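You operate a simulated robot arm through the tools that you are given. There is no shell and no other tool. Be economical: measure what you need, move in short steps, check, and stop when the job is done.

You run a simulated robot arm. Do the job below in one go: nothing can be reset, and whatever is moved stays where it is left.

## Task
Take the green block and leave it on top of the sample brick on the top of the wooden table.

It is judged by the outcome, as a careful person would: the job done as asked, and still so three seconds after it is handed in. It fails if anything else is knocked over, pushed out of place, dropped, spilled or broken.

## Robot
A 7-joint arm with a two-finger parallel gripper, fixed in place. Base frame: the origin is at the foot of the arm, x ahead of it, y to its left, z up; the work surface is at about z = 850. Units: mm, degrees, N and s.
With the tool pointing down near the work surface it reaches from about 240 to 680 mm from the base axis. Its first joint turns from -66.0 to 66.0 degrees. Payload 2.4 kg.
The TCP is the grasp point between the finger pads, 30 mm short of the fingertips. In the tool frame z runs along the fingers and y along their closing line. The gripper opens to 94 mm. The fingers are 28 mm wide and 10 mm thick; the gripper's body (50 by 96 mm) begins 55 mm behind the TCP.
Orientation is that of the tool frame in the base frame, as a unit quaternion [x, y, z, w]. With the fingers straight down and closing along the base's y, the tool's x points along the base's -x, its y along +y and its z along -z.

## Interface
- The arm moves only by the tool nudge_tool. Its argument "rows" is a list of rows, each a list of 5 numbers: the opening in per cent of the stroke, from 0 (shut) to 100 (fully open), then the shift along the tool's x, y, z in units of 200 mm (1.0 is 200 mm), then the turn about the tool's z in units of 120 degrees (1.0 is 120 degrees). In form: [[claw, tx, ty, tz, yaw], ...]. A call has 1 to 8 rows; each row is the pose to reach, as a shift and turn from the pose commanded when the call began, along the tool's axes at that moment. A call with a number of a shift or a turn outside -1 to 1 is refused whole. Rows are played at 5 a second. More than 50 mm and 8.6 degrees between two rows, or a gripper value outside its range, and nothing of the call is played. Where a pose cannot be reached the arm comes as near as it can. A force on the tool above 40 N (or 10 N above the force at the start of the call, whichever is more), or a blocked arm, ends the call early, and 0.2 s more pass. Each finger travels about 153 mm/s and halts on what it meets, pressing with about 38 N; the grip force reading is that of the motor and also rises with nothing between the fingers. The clock runs only during rows and for 0.2 s after the last one: add rows that repeat a pose to give the fingers time. It gives the time, the measured TCP pose, the force on the tool (base axes), the opening and the grip force at its end, in the units of the frame above (readings bear some noise).
- Cameras (640 x 400 px; columns grow to the right, rows downward): "scene" is fixed at [43.5, 473.5, 1462.4]; the picture's right is [-0.72, -0.69, 0.00], its down [-0.28, 0.29, -0.92] and it looks along [0.64, -0.66, -0.40] (base axes); focal length 338 px, centre (320, 200). "wrist" rides on the gripper at [-37, 0, -58] in the tool frame; the picture's right is [0.00, -1.00, 0.00], its down [0.97, 0.00, -0.24] and it looks along [0.24, 0.00, 0.97] (tool axes); focal length 218 px, centre (320, 200). There is no depth. A picture from a camera that has moved, and an enlarged one, comes with that camera's place and axes in the base frame and with its lens.
- grab_frame(camera): a new picture of that camera. The clock stands still meanwhile.
- inspect(camera, box): a new picture of the part [left, top, right, bottom] of that camera's present view, enlarged. The clock stands still meanwhile.
- hand_in(): hands the job in; it is judged then, once.

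Work in short steps. Places have to be worked out from the pictures, the camera data and where the tool is seen: move nearer, look again, correct. Check each grasp and each placing, and mend what went wrong. You have 90 turns and 46 pictures in all, those below and enlarged ones among them. Open the gripper and draw the arm clear of the work before you hand the job in, unless the task says otherwise; then end with one line.

The tools are called after "Emit:" by a JSON object that holds its "op" and its "data". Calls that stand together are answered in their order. nudge_tool: Moves the arm, as the interface text tells. Its arguments: {"type":"object","properties":{"rows":{"type":"array"}},"required":["rows"]} The other tools are called the same way: grab_frame (camera) takes a picture; inspect (camera, box) takes an enlarged picture of a part of a camera's view; hand_in () hands the job in.

At the start:

```text
t: 0.0
ee_pos: [348.3, -248.9, 1142.7]
ee_rot: [0.0, 1.0, 0.0, 0.0]
contact_force: [0.1, -0.5, -0.7]
opening: 94.1
grip_force: 0.1
```

scene: 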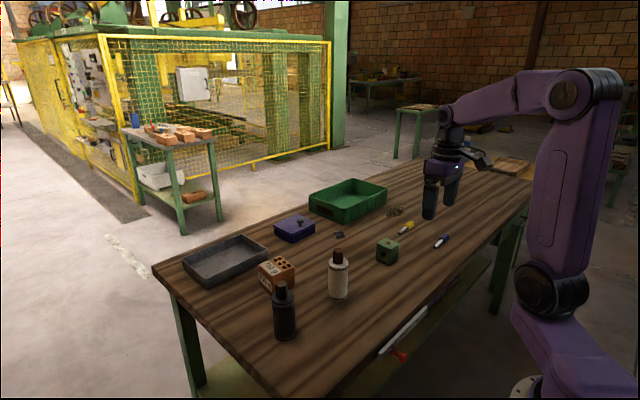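
wrist: 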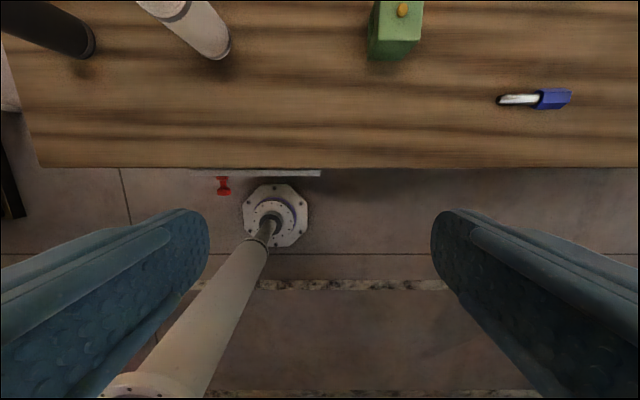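

I estimate the green block near (535, -345) and the brick near (690, -20), from the two opening pictures. I'll look at both enlarged before moving.

Emit:
{"op": "inspect", "data": {"camera": "scene", "box": [240, 220, 340, 310]}}

Emit:
{"op": "inspect", "data": {"camera": "scene", "box": [350, 200, 470, 280]}}

```text
4.44 times, centred on (290, 265) of scene
camera zoom: at [43.5, 473.5, 1462.4], right [-0.72, -0.69, 0.0], down [-0.28, 0.29, -0.92], along [0.64, -0.66, -0.4], focal length 1503 px, centre (453, -89)
```

zoom: 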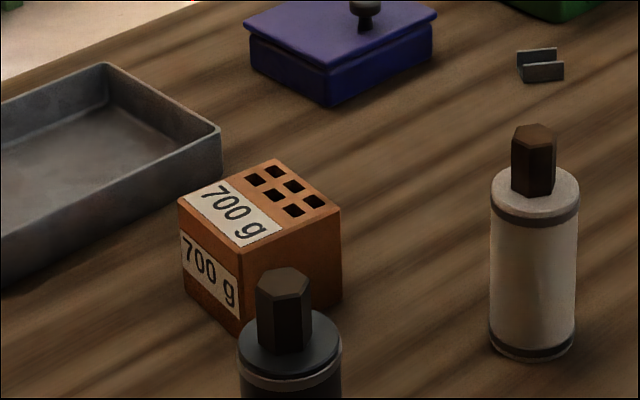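

```text
5.00 times, centred on (410, 240) of scene
camera zoom: at [43.5, 473.5, 1462.4], right [-0.72, -0.69, 0.0], down [-0.28, 0.29, -0.92], along [0.64, -0.66, -0.4], focal length 1691 px, centre (-130, 0)
```

zoom: 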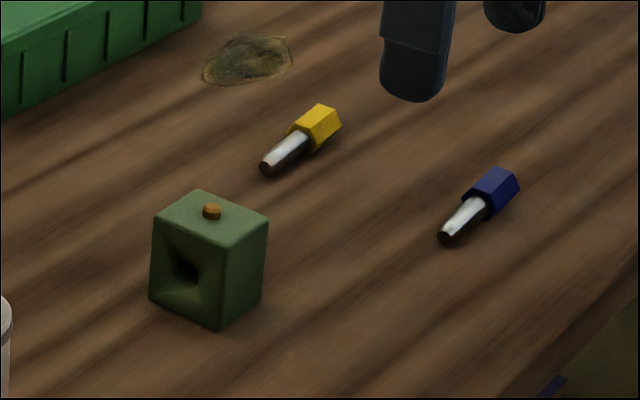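

Brick is on the table with two 700 g labels and holes; the block has a knob on top and a cavity in the face towards +y. I move above the block for a wrist view.

Emit:
{"op": "nudge_tool", "data": {"rows": [[100, -0.19, -0.12, 0, 0], [100, -0.38, -0.24, 0, 0], [100, -0.57, -0.36, 0, 0], [100, -0.76, -0.48, 0, 0], [100, -0.76, -0.48, 0.2, 0], [100, -0.76, -0.48, 0.4, 0], [100, -0.76, -0.48, 0.4, 0]]}}

Emit:
{"op": "grab_frame", "data": {"camera": "wrist"}}

```text
t: 1.6
ee_pos: [500.0, -346.0, 1062.2]
ee_rot: [0.0, 1.0, 0.001, 0.0]
contact_force: [0.2, -0.7, 0.3]
opening: 94.0
grip_force: 0.1
```

```text
41 pictures are left
camera wrist: at [536.0, -344.2, 1119.9], right [0.0, -1.0, 0.0], down [-0.97, 0.0, 0.24], along [-0.24, 0.0, -0.97], focal length 218 px, centre (320, 200)
```

wrist: 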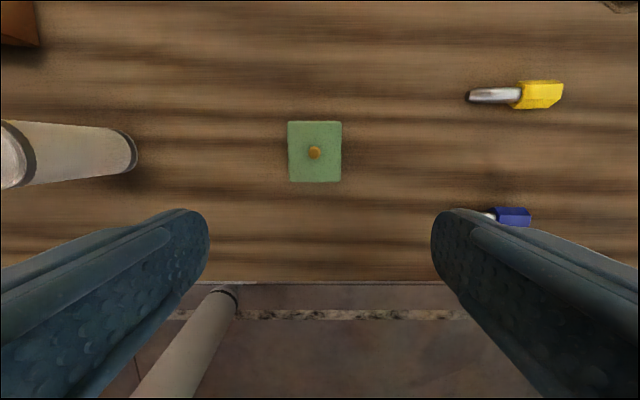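

The block is square to the base axes, about 57 (x) by 51 (y), top near z≈907, centre ≈(530, -339). Before grasping I view the brick from above, to judge its place, angle and reach.

Emit:
{"op": "nudge_tool", "data": {"rows": [[100, -0.08, 0.2, -0.1, 0], [100, -0.14, 0.42, -0.2, 0], [100, -0.2, 0.64, -0.2, 0], [100, -0.3, 0.86, -0.2, 0], [100, -0.4, 1.0, -0.2, 0], [100, -0.5, 1.0, -0.2, 0], [100, -0.5, 1.0, -0.2, 0]]}}

Emit:
{"op": "grab_frame", "data": {"camera": "wrist"}}

```text
t: 3.2
ee_pos: [599.8, -144.3, 1103.4]
ee_rot: [0.001, 1.0, 0.001, -0.001]
contact_force: [0.2, 0.2, -0.2]
opening: 93.9
grip_force: 0.0
```

```text
40 pictures are left
camera wrist: at [636.7, -143.8, 1160.9], right [0.0, -1.0, 0.0], down [-0.97, 0.0, 0.24], along [-0.24, 0.0, -0.97], focal length 218 px, centre (320, 200)
```

wrist: 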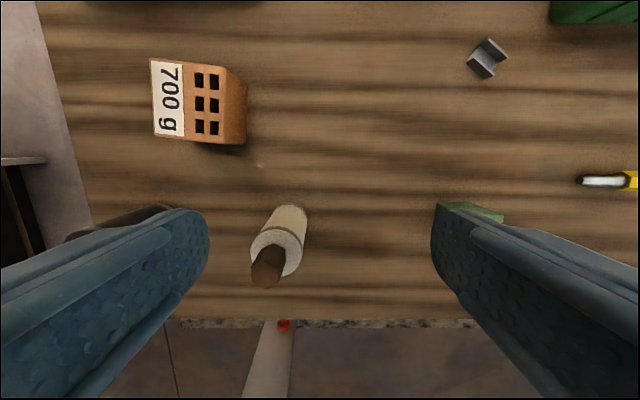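

Brick top is about 76 by 80 mm, centred near (682, -7), turned ~5°, top ≈ z 914; everything else is clear of it. Back over the block now, turning the tool so it closes along base x on the solid faces.

Emit:
{"op": "nudge_tool", "data": {"rows": [[100, 0.058, -0.1625, 0, 0.0625], [100, 0.117, -0.325, 0, 0.125], [100, 0.175, -0.4875, 0, 0.1875], [100, 0.233, -0.65, 0, 0.25], [100, 0.292, -0.8125, 0, 0.3125], [100, 0.35, -0.975, 0, 0.375], [100, 0.35, -0.975, 0, 0.375]]}}

Emit:
{"op": "nudge_tool", "data": {"rows": [[100, 0, 0, 0.1, 0.0625], [100, 0, 0, 0.2, 0.125], [100, 0, 0, 0.3, 0.1875], [100, 0, 0, 0.4, 0.25], [100, 0, 0, 0.5, 0.3125], [100, 0, 0, 0.5, 0.375], [100, 0, 0, 0.5, 0.375]]}}

Emit:
{"op": "grab_frame", "data": {"camera": "wrist"}}

Emit:
{"op": "grab_frame", "data": {"camera": "scene"}}

```text
t: 4.8
ee_pos: [531.6, -341.8, 1103.5]
ee_rot: [0.384, 0.924, 0.0, 0.0]
contact_force: [-0.1, 0.1, 0.3]
opening: 94.1
grip_force: 0.0
```

```text
t: 6.4
ee_pos: [530.0, -341.0, 1002.8]
ee_rot: [0.708, 0.706, 0.0, 0.0]
contact_force: [-0.8, -0.8, -0.6]
opening: 94.1
grip_force: 0.2
```

```text
39 pictures are left
camera wrist: at [529.7, -376.6, 1060.5], right [-1.0, 0.0, 0.0], down [0.0, 0.97, 0.24], along [0.0, 0.24, -0.97], focal length 218 px, centre (320, 200)
```

wrist: 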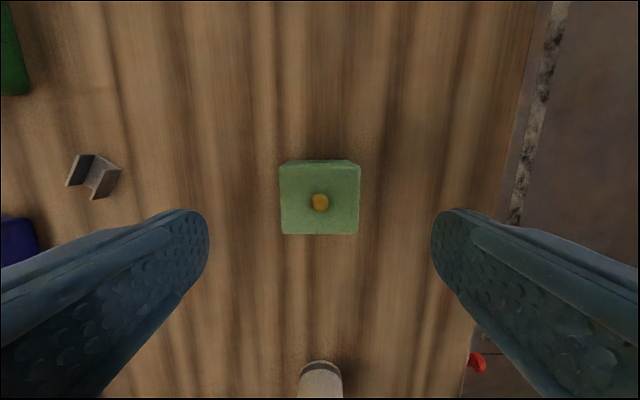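

```text
38 pictures are left
```

scene: 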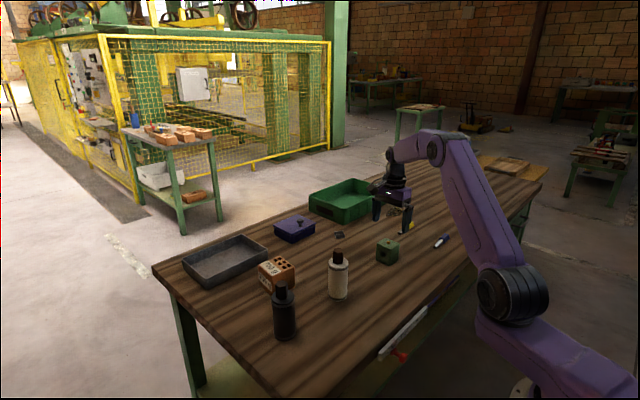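

Centred: block centre ≈ (530, -338.6), the fingers straddle it with ~18 mm each side. I descend to TCP z≈888 and then close.

Emit:
{"op": "nudge_tool", "data": {"rows": [[100, 0.012, 0, 0.15, 0], [100, 0.012, 0, 0.3, 0], [100, 0.012, 0, 0.45, 0], [100, 0.012, 0, 0.52, 0], [100, 0.012, 0, 0.574, 0], [100, 0.012, 0, 0.574, 0]]}}

Emit:
{"op": "grab_frame", "data": {"camera": "wrist"}}

Emit:
{"op": "inspect", "data": {"camera": "scene", "box": [340, 180, 460, 280]}}

```text
t: 7.8
ee_pos: [530.8, -338.4, 887.4]
ee_rot: [0.707, 0.707, 0.0, -0.001]
contact_force: [0.4, 1.0, -0.5]
opening: 93.8
grip_force: 0.0
```

```text
37 pictures are left
camera wrist: at [530.8, -374.3, 945.6], right [-1.0, 0.0, 0.0], down [0.0, 0.97, 0.24], along [0.0, 0.24, -0.97], focal length 218 px, centre (320, 200)
```

wrist: 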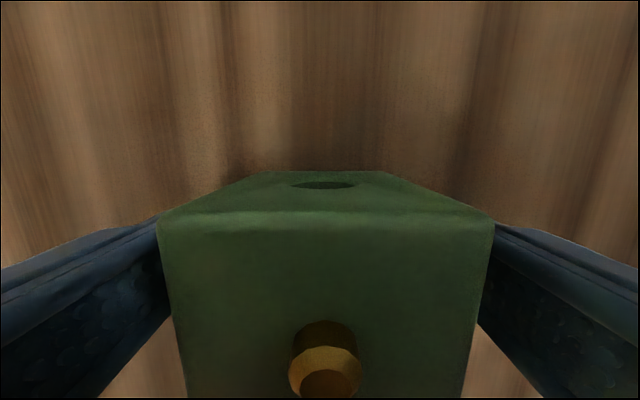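

```text
4.00 times, centred on (400, 230) of scene
camera zoom: at [43.5, 473.5, 1462.4], right [-0.72, -0.69, 0.0], down [-0.28, 0.29, -0.92], along [0.64, -0.66, -0.4], focal length 1353 px, centre (0, 80)
```

zoom: 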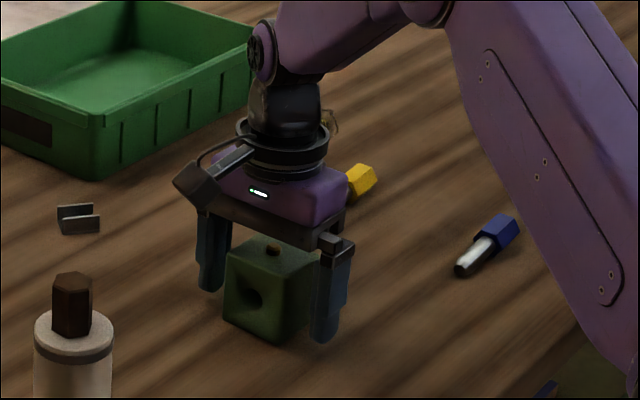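

The fingers straddle the solid sides without contact (the hole runs through along y). Closing.

Emit:
{"op": "nudge_tool", "data": {"rows": [[0, 0, 0, 0, 0], [0, 0, 0, 0, 0], [0, 0, 0, 0, 0], [0, 0, 0, 0, 0]]}}

Emit:
{"op": "nudge_tool", "data": {"rows": [[0, 0, 0, -0.05, 0], [0, 0, 0, -0.1, 0], [0, 0, 0, -0.15, 0], [0, 0, 0, -0.15, 0]]}}

Emit:
{"op": "grab_frame", "data": {"camera": "wrist"}}

Emit:
{"op": "inspect", "data": {"camera": "scene", "box": [340, 180, 460, 280]}}

```text
t: 8.8
ee_pos: [531.2, -340.7, 887.6]
ee_rot: [0.707, 0.707, 0.0, 0.001]
contact_force: [-1.0, -1.1, 0.5]
opening: 60.4
grip_force: 38.0
```

```text
t: 9.8
ee_pos: [530.4, -338.8, 918.3]
ee_rot: [0.706, 0.708, 0.0, 0.0]
contact_force: [-0.6, 0.6, -3.3]
opening: 60.5
grip_force: 38.3
```

```text
35 pictures are left
camera wrist: at [530.0, -374.3, 975.9], right [-1.0, 0.0, 0.0], down [0.0, 0.97, 0.24], along [0.0, 0.24, -0.97], focal length 218 px, centre (320, 200)
```

wrist: 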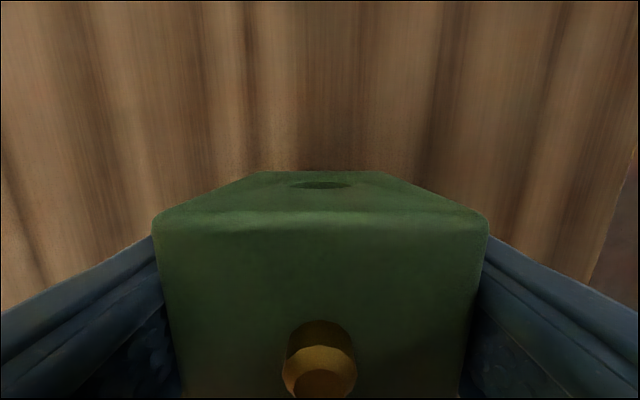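

```text
4.00 times, centred on (400, 230) of scene
camera zoom: at [43.6, 473.5, 1462.4], right [-0.72, -0.69, 0.0], down [-0.28, 0.29, -0.92], along [0.64, -0.66, -0.4], focal length 1353 px, centre (0, 80)
```

zoom: 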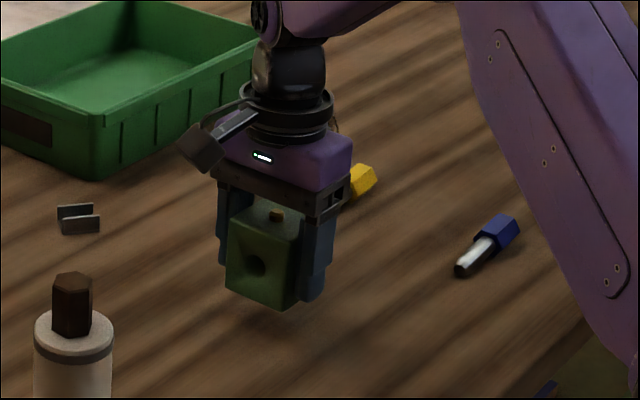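

Held (60 mm, carried weight ~3 N) and lifted level; its bottom is ≈37.5 mm below the TCP. I raise it and carry it towards the brick at z≈1080.

Emit:
{"op": "nudge_tool", "data": {"rows": [[0, 0, 0, -0.2, 0], [0, 0, 0, -0.4, 0], [0, 0, 0, -0.6, 0], [0, 0, 0, -0.8, 0], [0, 0.2, 0.07, -0.8, 0], [0, 0.4, 0.14, -0.8, 0], [0, 0.6, 0.21, -0.8, 0], [0, 0.8, 0.28, -0.8, 0]]}}

Emit:
{"op": "nudge_tool", "data": {"rows": [[0, 0.2, 0.1, 0, 0], [0, 0.4, 0.2, 0, 0], [0, 0.55, 0.3, 0, 0], [0, 0.55, 0.3, 0, 0]]}}

Emit:
{"op": "grab_frame", "data": {"camera": "wrist"}}

Emit:
{"op": "grab_frame", "data": {"camera": "scene"}}

```text
t: 11.6
ee_pos: [586.1, -176.9, 1079.4]
ee_rot: [0.707, 0.707, 0.0, -0.001]
contact_force: [0.2, -0.6, -4.1]
opening: 60.3
grip_force: 37.8
```

```text
t: 12.6
ee_pos: [645.9, -66.4, 1079.5]
ee_rot: [0.708, 0.707, 0.0, 0.0]
contact_force: [0.0, 0.6, -4.4]
opening: 60.5
grip_force: 38.7
```

```text
33 pictures are left
camera wrist: at [645.9, -102.8, 1135.9], right [-1.0, 0.0, 0.0], down [0.0, 0.97, 0.24], along [0.0, 0.24, -0.97], focal length 218 px, centre (320, 200)
```

wrist: 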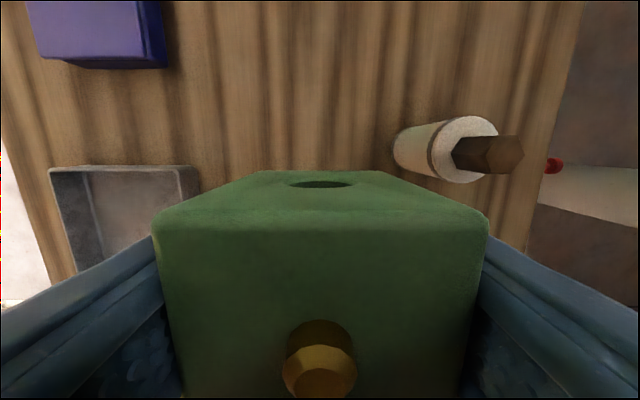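

```text
32 pictures are left
```

scene: 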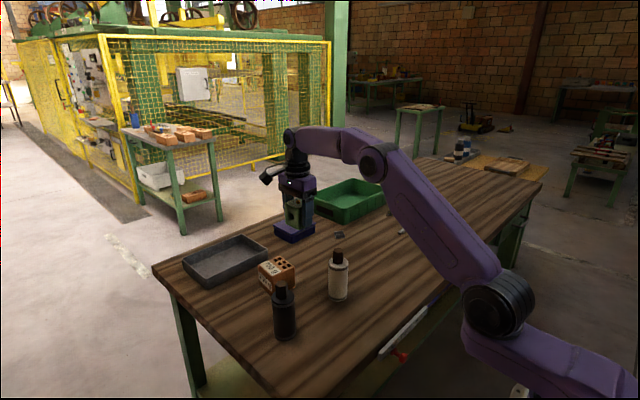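

From both views I triangulate the brick top at z≈919, centre (680, -8), turned about 5.7° clockwise. I move over it with that turn, staying high, to check that the arm reaches.

Emit:
{"op": "nudge_tool", "data": {"rows": [[0, 0.15, 0.09, 0, 0.024], [0, 0.292, 0.17, 0, 0.0475], [0, 0.292, 0.17, 0.15, 0.0475], [0, 0.292, 0.17, 0.3, 0.0475], [0, 0.292, 0.17, 0.45, 0.0475], [0, 0.292, 0.17, 0.45, 0.0475]]}}

Emit:
{"op": "inspect", "data": {"camera": "scene", "box": [230, 210, 340, 310]}}

Emit:
{"op": "grab_frame", "data": {"camera": "wrist"}}

```text
t: 14.0
ee_pos: [679.8, -9.9, 986.6]
ee_rot: [0.742, 0.671, 0.0, 0.0]
contact_force: [-1.4, -0.2, -3.6]
opening: 60.3
grip_force: 38.0
out of reach, approached as far as the arm can: row 2
```

```text
4.00 times, centred on (285, 260) of scene
camera zoom: at [43.6, 473.5, 1462.4], right [-0.72, -0.69, 0.0], down [-0.28, 0.29, -0.92], along [0.64, -0.66, -0.4], focal length 1353 px, centre (460, -40)
```

zoom: 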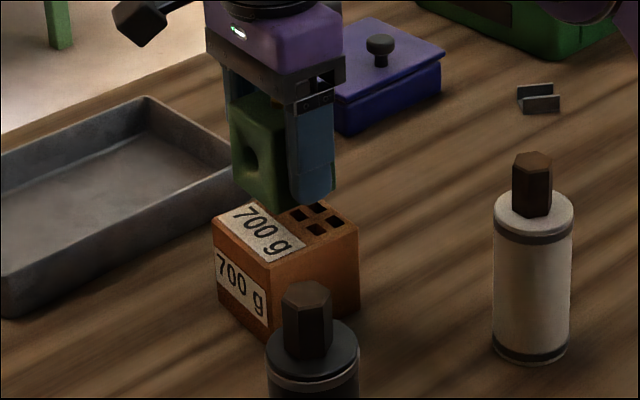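

```text
30 pictures are left
camera wrist: at [676.2, -46.0, 1045.3], right [-0.99, 0.1, 0.0], down [0.1, 0.97, 0.24], along [0.02, 0.24, -0.97], focal length 218 px, centre (320, 200)
```

wrist: 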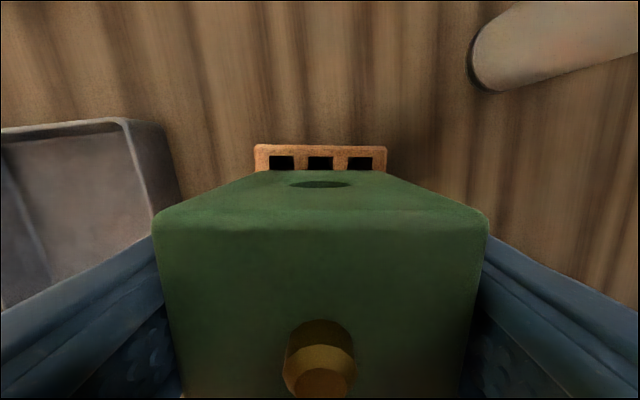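

The arm reaches, and the wrist view shows the brick's edge parallel and centred under the block. I lower to just above the brick top.

Emit:
{"op": "nudge_tool", "data": {"rows": [[0, 0, 0, 0.04, 0], [0, 0, 0, 0.08, 0], [0, 0, 0, 0.115, 0], [0, 0, 0, 0.115, 0]]}}

Emit:
{"op": "inspect", "data": {"camera": "scene", "box": [230, 210, 340, 310]}}

```text
t: 15.0
ee_pos: [680.3, -9.8, 962.9]
ee_rot: [0.742, 0.671, 0.0, 0.0]
contact_force: [-0.3, -0.5, -3.6]
opening: 60.2
grip_force: 38.2
```

```text
4.00 times, centred on (285, 260) of scene
camera zoom: at [43.6, 473.5, 1462.4], right [-0.72, -0.69, 0.0], down [-0.28, 0.29, -0.92], along [0.64, -0.66, -0.4], focal length 1353 px, centre (460, -40)
```

zoom: 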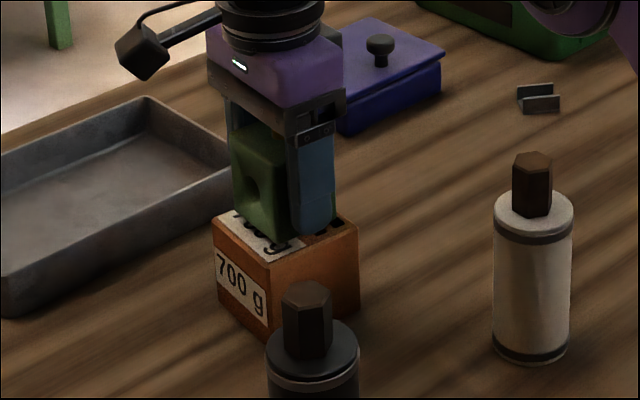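

Still a small gap and no contact force. I creep down 1 mm a row, watching the force.

Emit:
{"op": "nudge_tool", "data": {"rows": [[0, 0, 0, 0.005, 0], [0, 0, 0, 0.01, 0], [0, 0, 0, 0.015, 0], [0, 0, 0, 0.015, 0]]}}

Emit:
{"op": "nudge_tool", "data": {"rows": [[0, 0, 0, 0.005, 0], [0, 0, 0, 0.01, 0], [0, 0, 0, 0.01, 0]]}}

```text
t: 16.0
ee_pos: [679.5, -9.4, 962.4]
ee_rot: [0.742, 0.671, 0.0, 0.0]
contact_force: [-0.1, -0.2, -3.6]
opening: 60.0
grip_force: 38.1
```

```text
t: 16.8
ee_pos: [680.9, -9.4, 959.1]
ee_rot: [0.742, 0.671, 0.0, 0.001]
contact_force: [0.6, 0.6, -3.8]
opening: 60.4
grip_force: 38.1
```

No contact yet (TCP ≈ 959, still ~-3.7 N of weight). I go on down 1 mm at a time.

Emit:
{"op": "nudge_tool", "data": {"rows": [[0, 0, 0, 0.005, 0], [0, 0, 0, 0.01, 0], [0, 0, 0, 0.01, 0]]}}

Emit:
{"op": "inspect", "data": {"camera": "scene", "box": [250, 230, 330, 300]}}

```text
t: 17.6
ee_pos: [680.0, -9.6, 960.0]
ee_rot: [0.742, 0.67, 0.001, 0.001]
contact_force: [-4.3, -0.1, 15.3]
opening: 60.5
grip_force: 37.6
```

```text
5.71 times, centred on (290, 265) of scene
camera zoom: at [43.1, 473.5, 1462.4], right [-0.72, -0.69, 0.0], down [-0.28, 0.29, -0.92], along [0.64, -0.66, -0.4], focal length 1933 px, centre (491, -171)
```

zoom: 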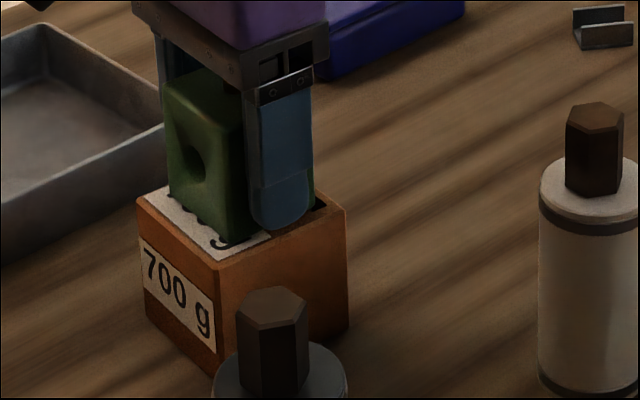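

Contact: +15 N, the block sits on the brick. I ease up 1 mm to take the pressing off, then open.

Emit:
{"op": "nudge_tool", "data": {"rows": [[0, 0, 0, -0.004, 0], [0, 0, 0, -0.004, 0]]}}

Emit:
{"op": "nudge_tool", "data": {"rows": [[68, 0, 0, 0, 0], [75, 0, 0, 0, 0], [85, 0, 0, 0, 0], [100, 0, 0, 0, 0], [100, 0, 0, 0, 0]]}}

Emit:
{"op": "inspect", "data": {"camera": "scene", "box": [250, 230, 330, 300]}}

Emit:
{"op": "grab_frame", "data": {"camera": "wrist"}}

```text
t: 18.2
ee_pos: [679.8, -9.3, 959.2]
ee_rot: [0.741, 0.672, 0.001, 0.0]
contact_force: [-1.6, -0.3, 16.0]
opening: 60.6
grip_force: 37.3
```

```text
t: 19.4
ee_pos: [680.1, -9.9, 959.5]
ee_rot: [0.741, 0.671, 0.0, 0.0]
contact_force: [0.1, -0.2, 0.3]
opening: 94.2
grip_force: 0.1
```

```text
5.71 times, centred on (290, 265) of scene
camera zoom: at [43.5, 473.5, 1462.4], right [-0.72, -0.69, 0.0], down [-0.28, 0.29, -0.92], along [0.64, -0.66, -0.4], focal length 1933 px, centre (491, -171)
```

zoom: 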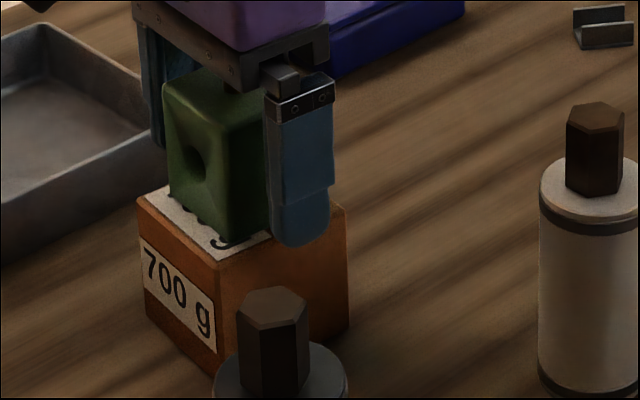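

```text
26 pictures are left
camera wrist: at [676.0, -45.1, 1016.6], right [-1.0, 0.1, 0.0], down [0.1, 0.97, 0.24], along [0.02, 0.24, -0.97], focal length 218 px, centre (320, 200)
```

wrist: 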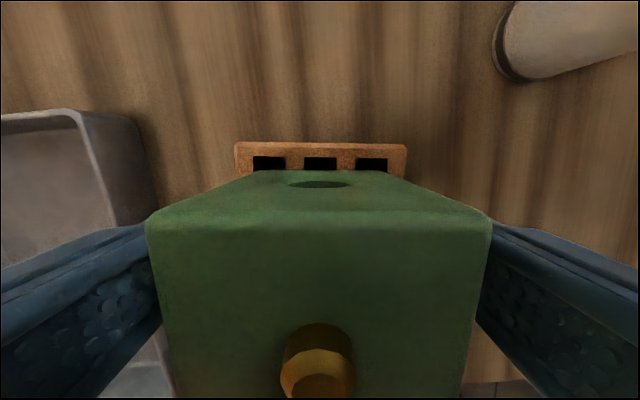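

The block is released and upright on the brick, with the fingers clear on both sides. I withdraw straight up, then pull back.

Emit:
{"op": "nudge_tool", "data": {"rows": [[100, 0, 0, -0.1, 0], [100, 0, 0, -0.2, 0], [100, 0, 0, -0.35, 0], [100, 0, 0, -0.5, 0], [100, -0.1, -0.15, -0.6, 0], [100, -0.2, -0.3, -0.65, 0], [100, -0.35, -0.45, -0.7, 0], [100, -0.5, -0.6, -0.7, 0]]}}

Emit:
{"op": "nudge_tool", "data": {"rows": [[100, -0.2, 0, 0, 0], [100, -0.4, 0, 0, 0], [100, -0.4, 0, 0, 0], [100, -0.4, 0, 0, 0]]}}

Emit:
{"op": "grab_frame", "data": {"camera": "scene"}}

Emit:
{"op": "inspect", "data": {"camera": "scene", "box": [230, 210, 340, 310]}}

```text
t: 21.2
ee_pos: [548.3, -95.4, 1098.2]
ee_rot: [0.742, 0.671, -0.001, 0.0]
contact_force: [0.4, -0.2, -0.2]
opening: 93.8
grip_force: 0.1
```

```text
t: 22.2
ee_pos: [542.2, -175.9, 1096.6]
ee_rot: [0.741, 0.671, 0.0, 0.0]
contact_force: [-0.2, -0.2, -0.3]
opening: 93.8
grip_force: 0.1
```

```text
25 pictures are left
```

scene: 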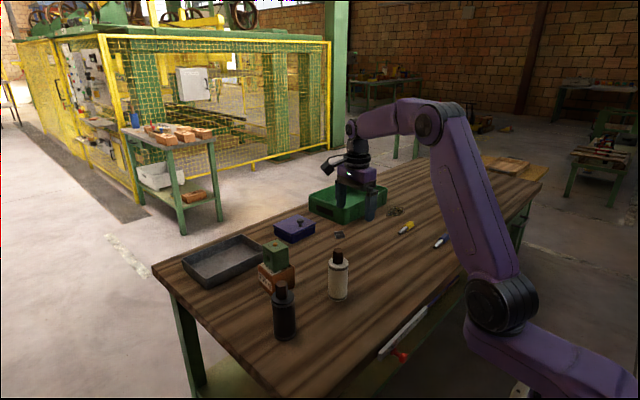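

```text
4.00 times, centred on (285, 260) of scene
camera zoom: at [43.5, 473.5, 1462.4], right [-0.72, -0.69, 0.0], down [-0.28, 0.29, -0.92], along [0.64, -0.66, -0.4], focal length 1353 px, centre (460, -40)
```

zoom: 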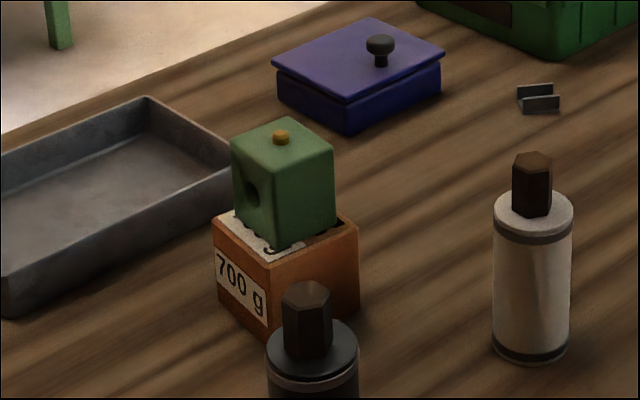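

The block stands centred on the brick, nothing else has moved, and the arm is clear with the gripper open. Handing in.

Emit:
{"op": "hand_in", "data": {}}

```text
The job is handed in.
```

The green block is on top of the sample brick, upright and centred, with the gripper open, the arm clear and nothing else moved.
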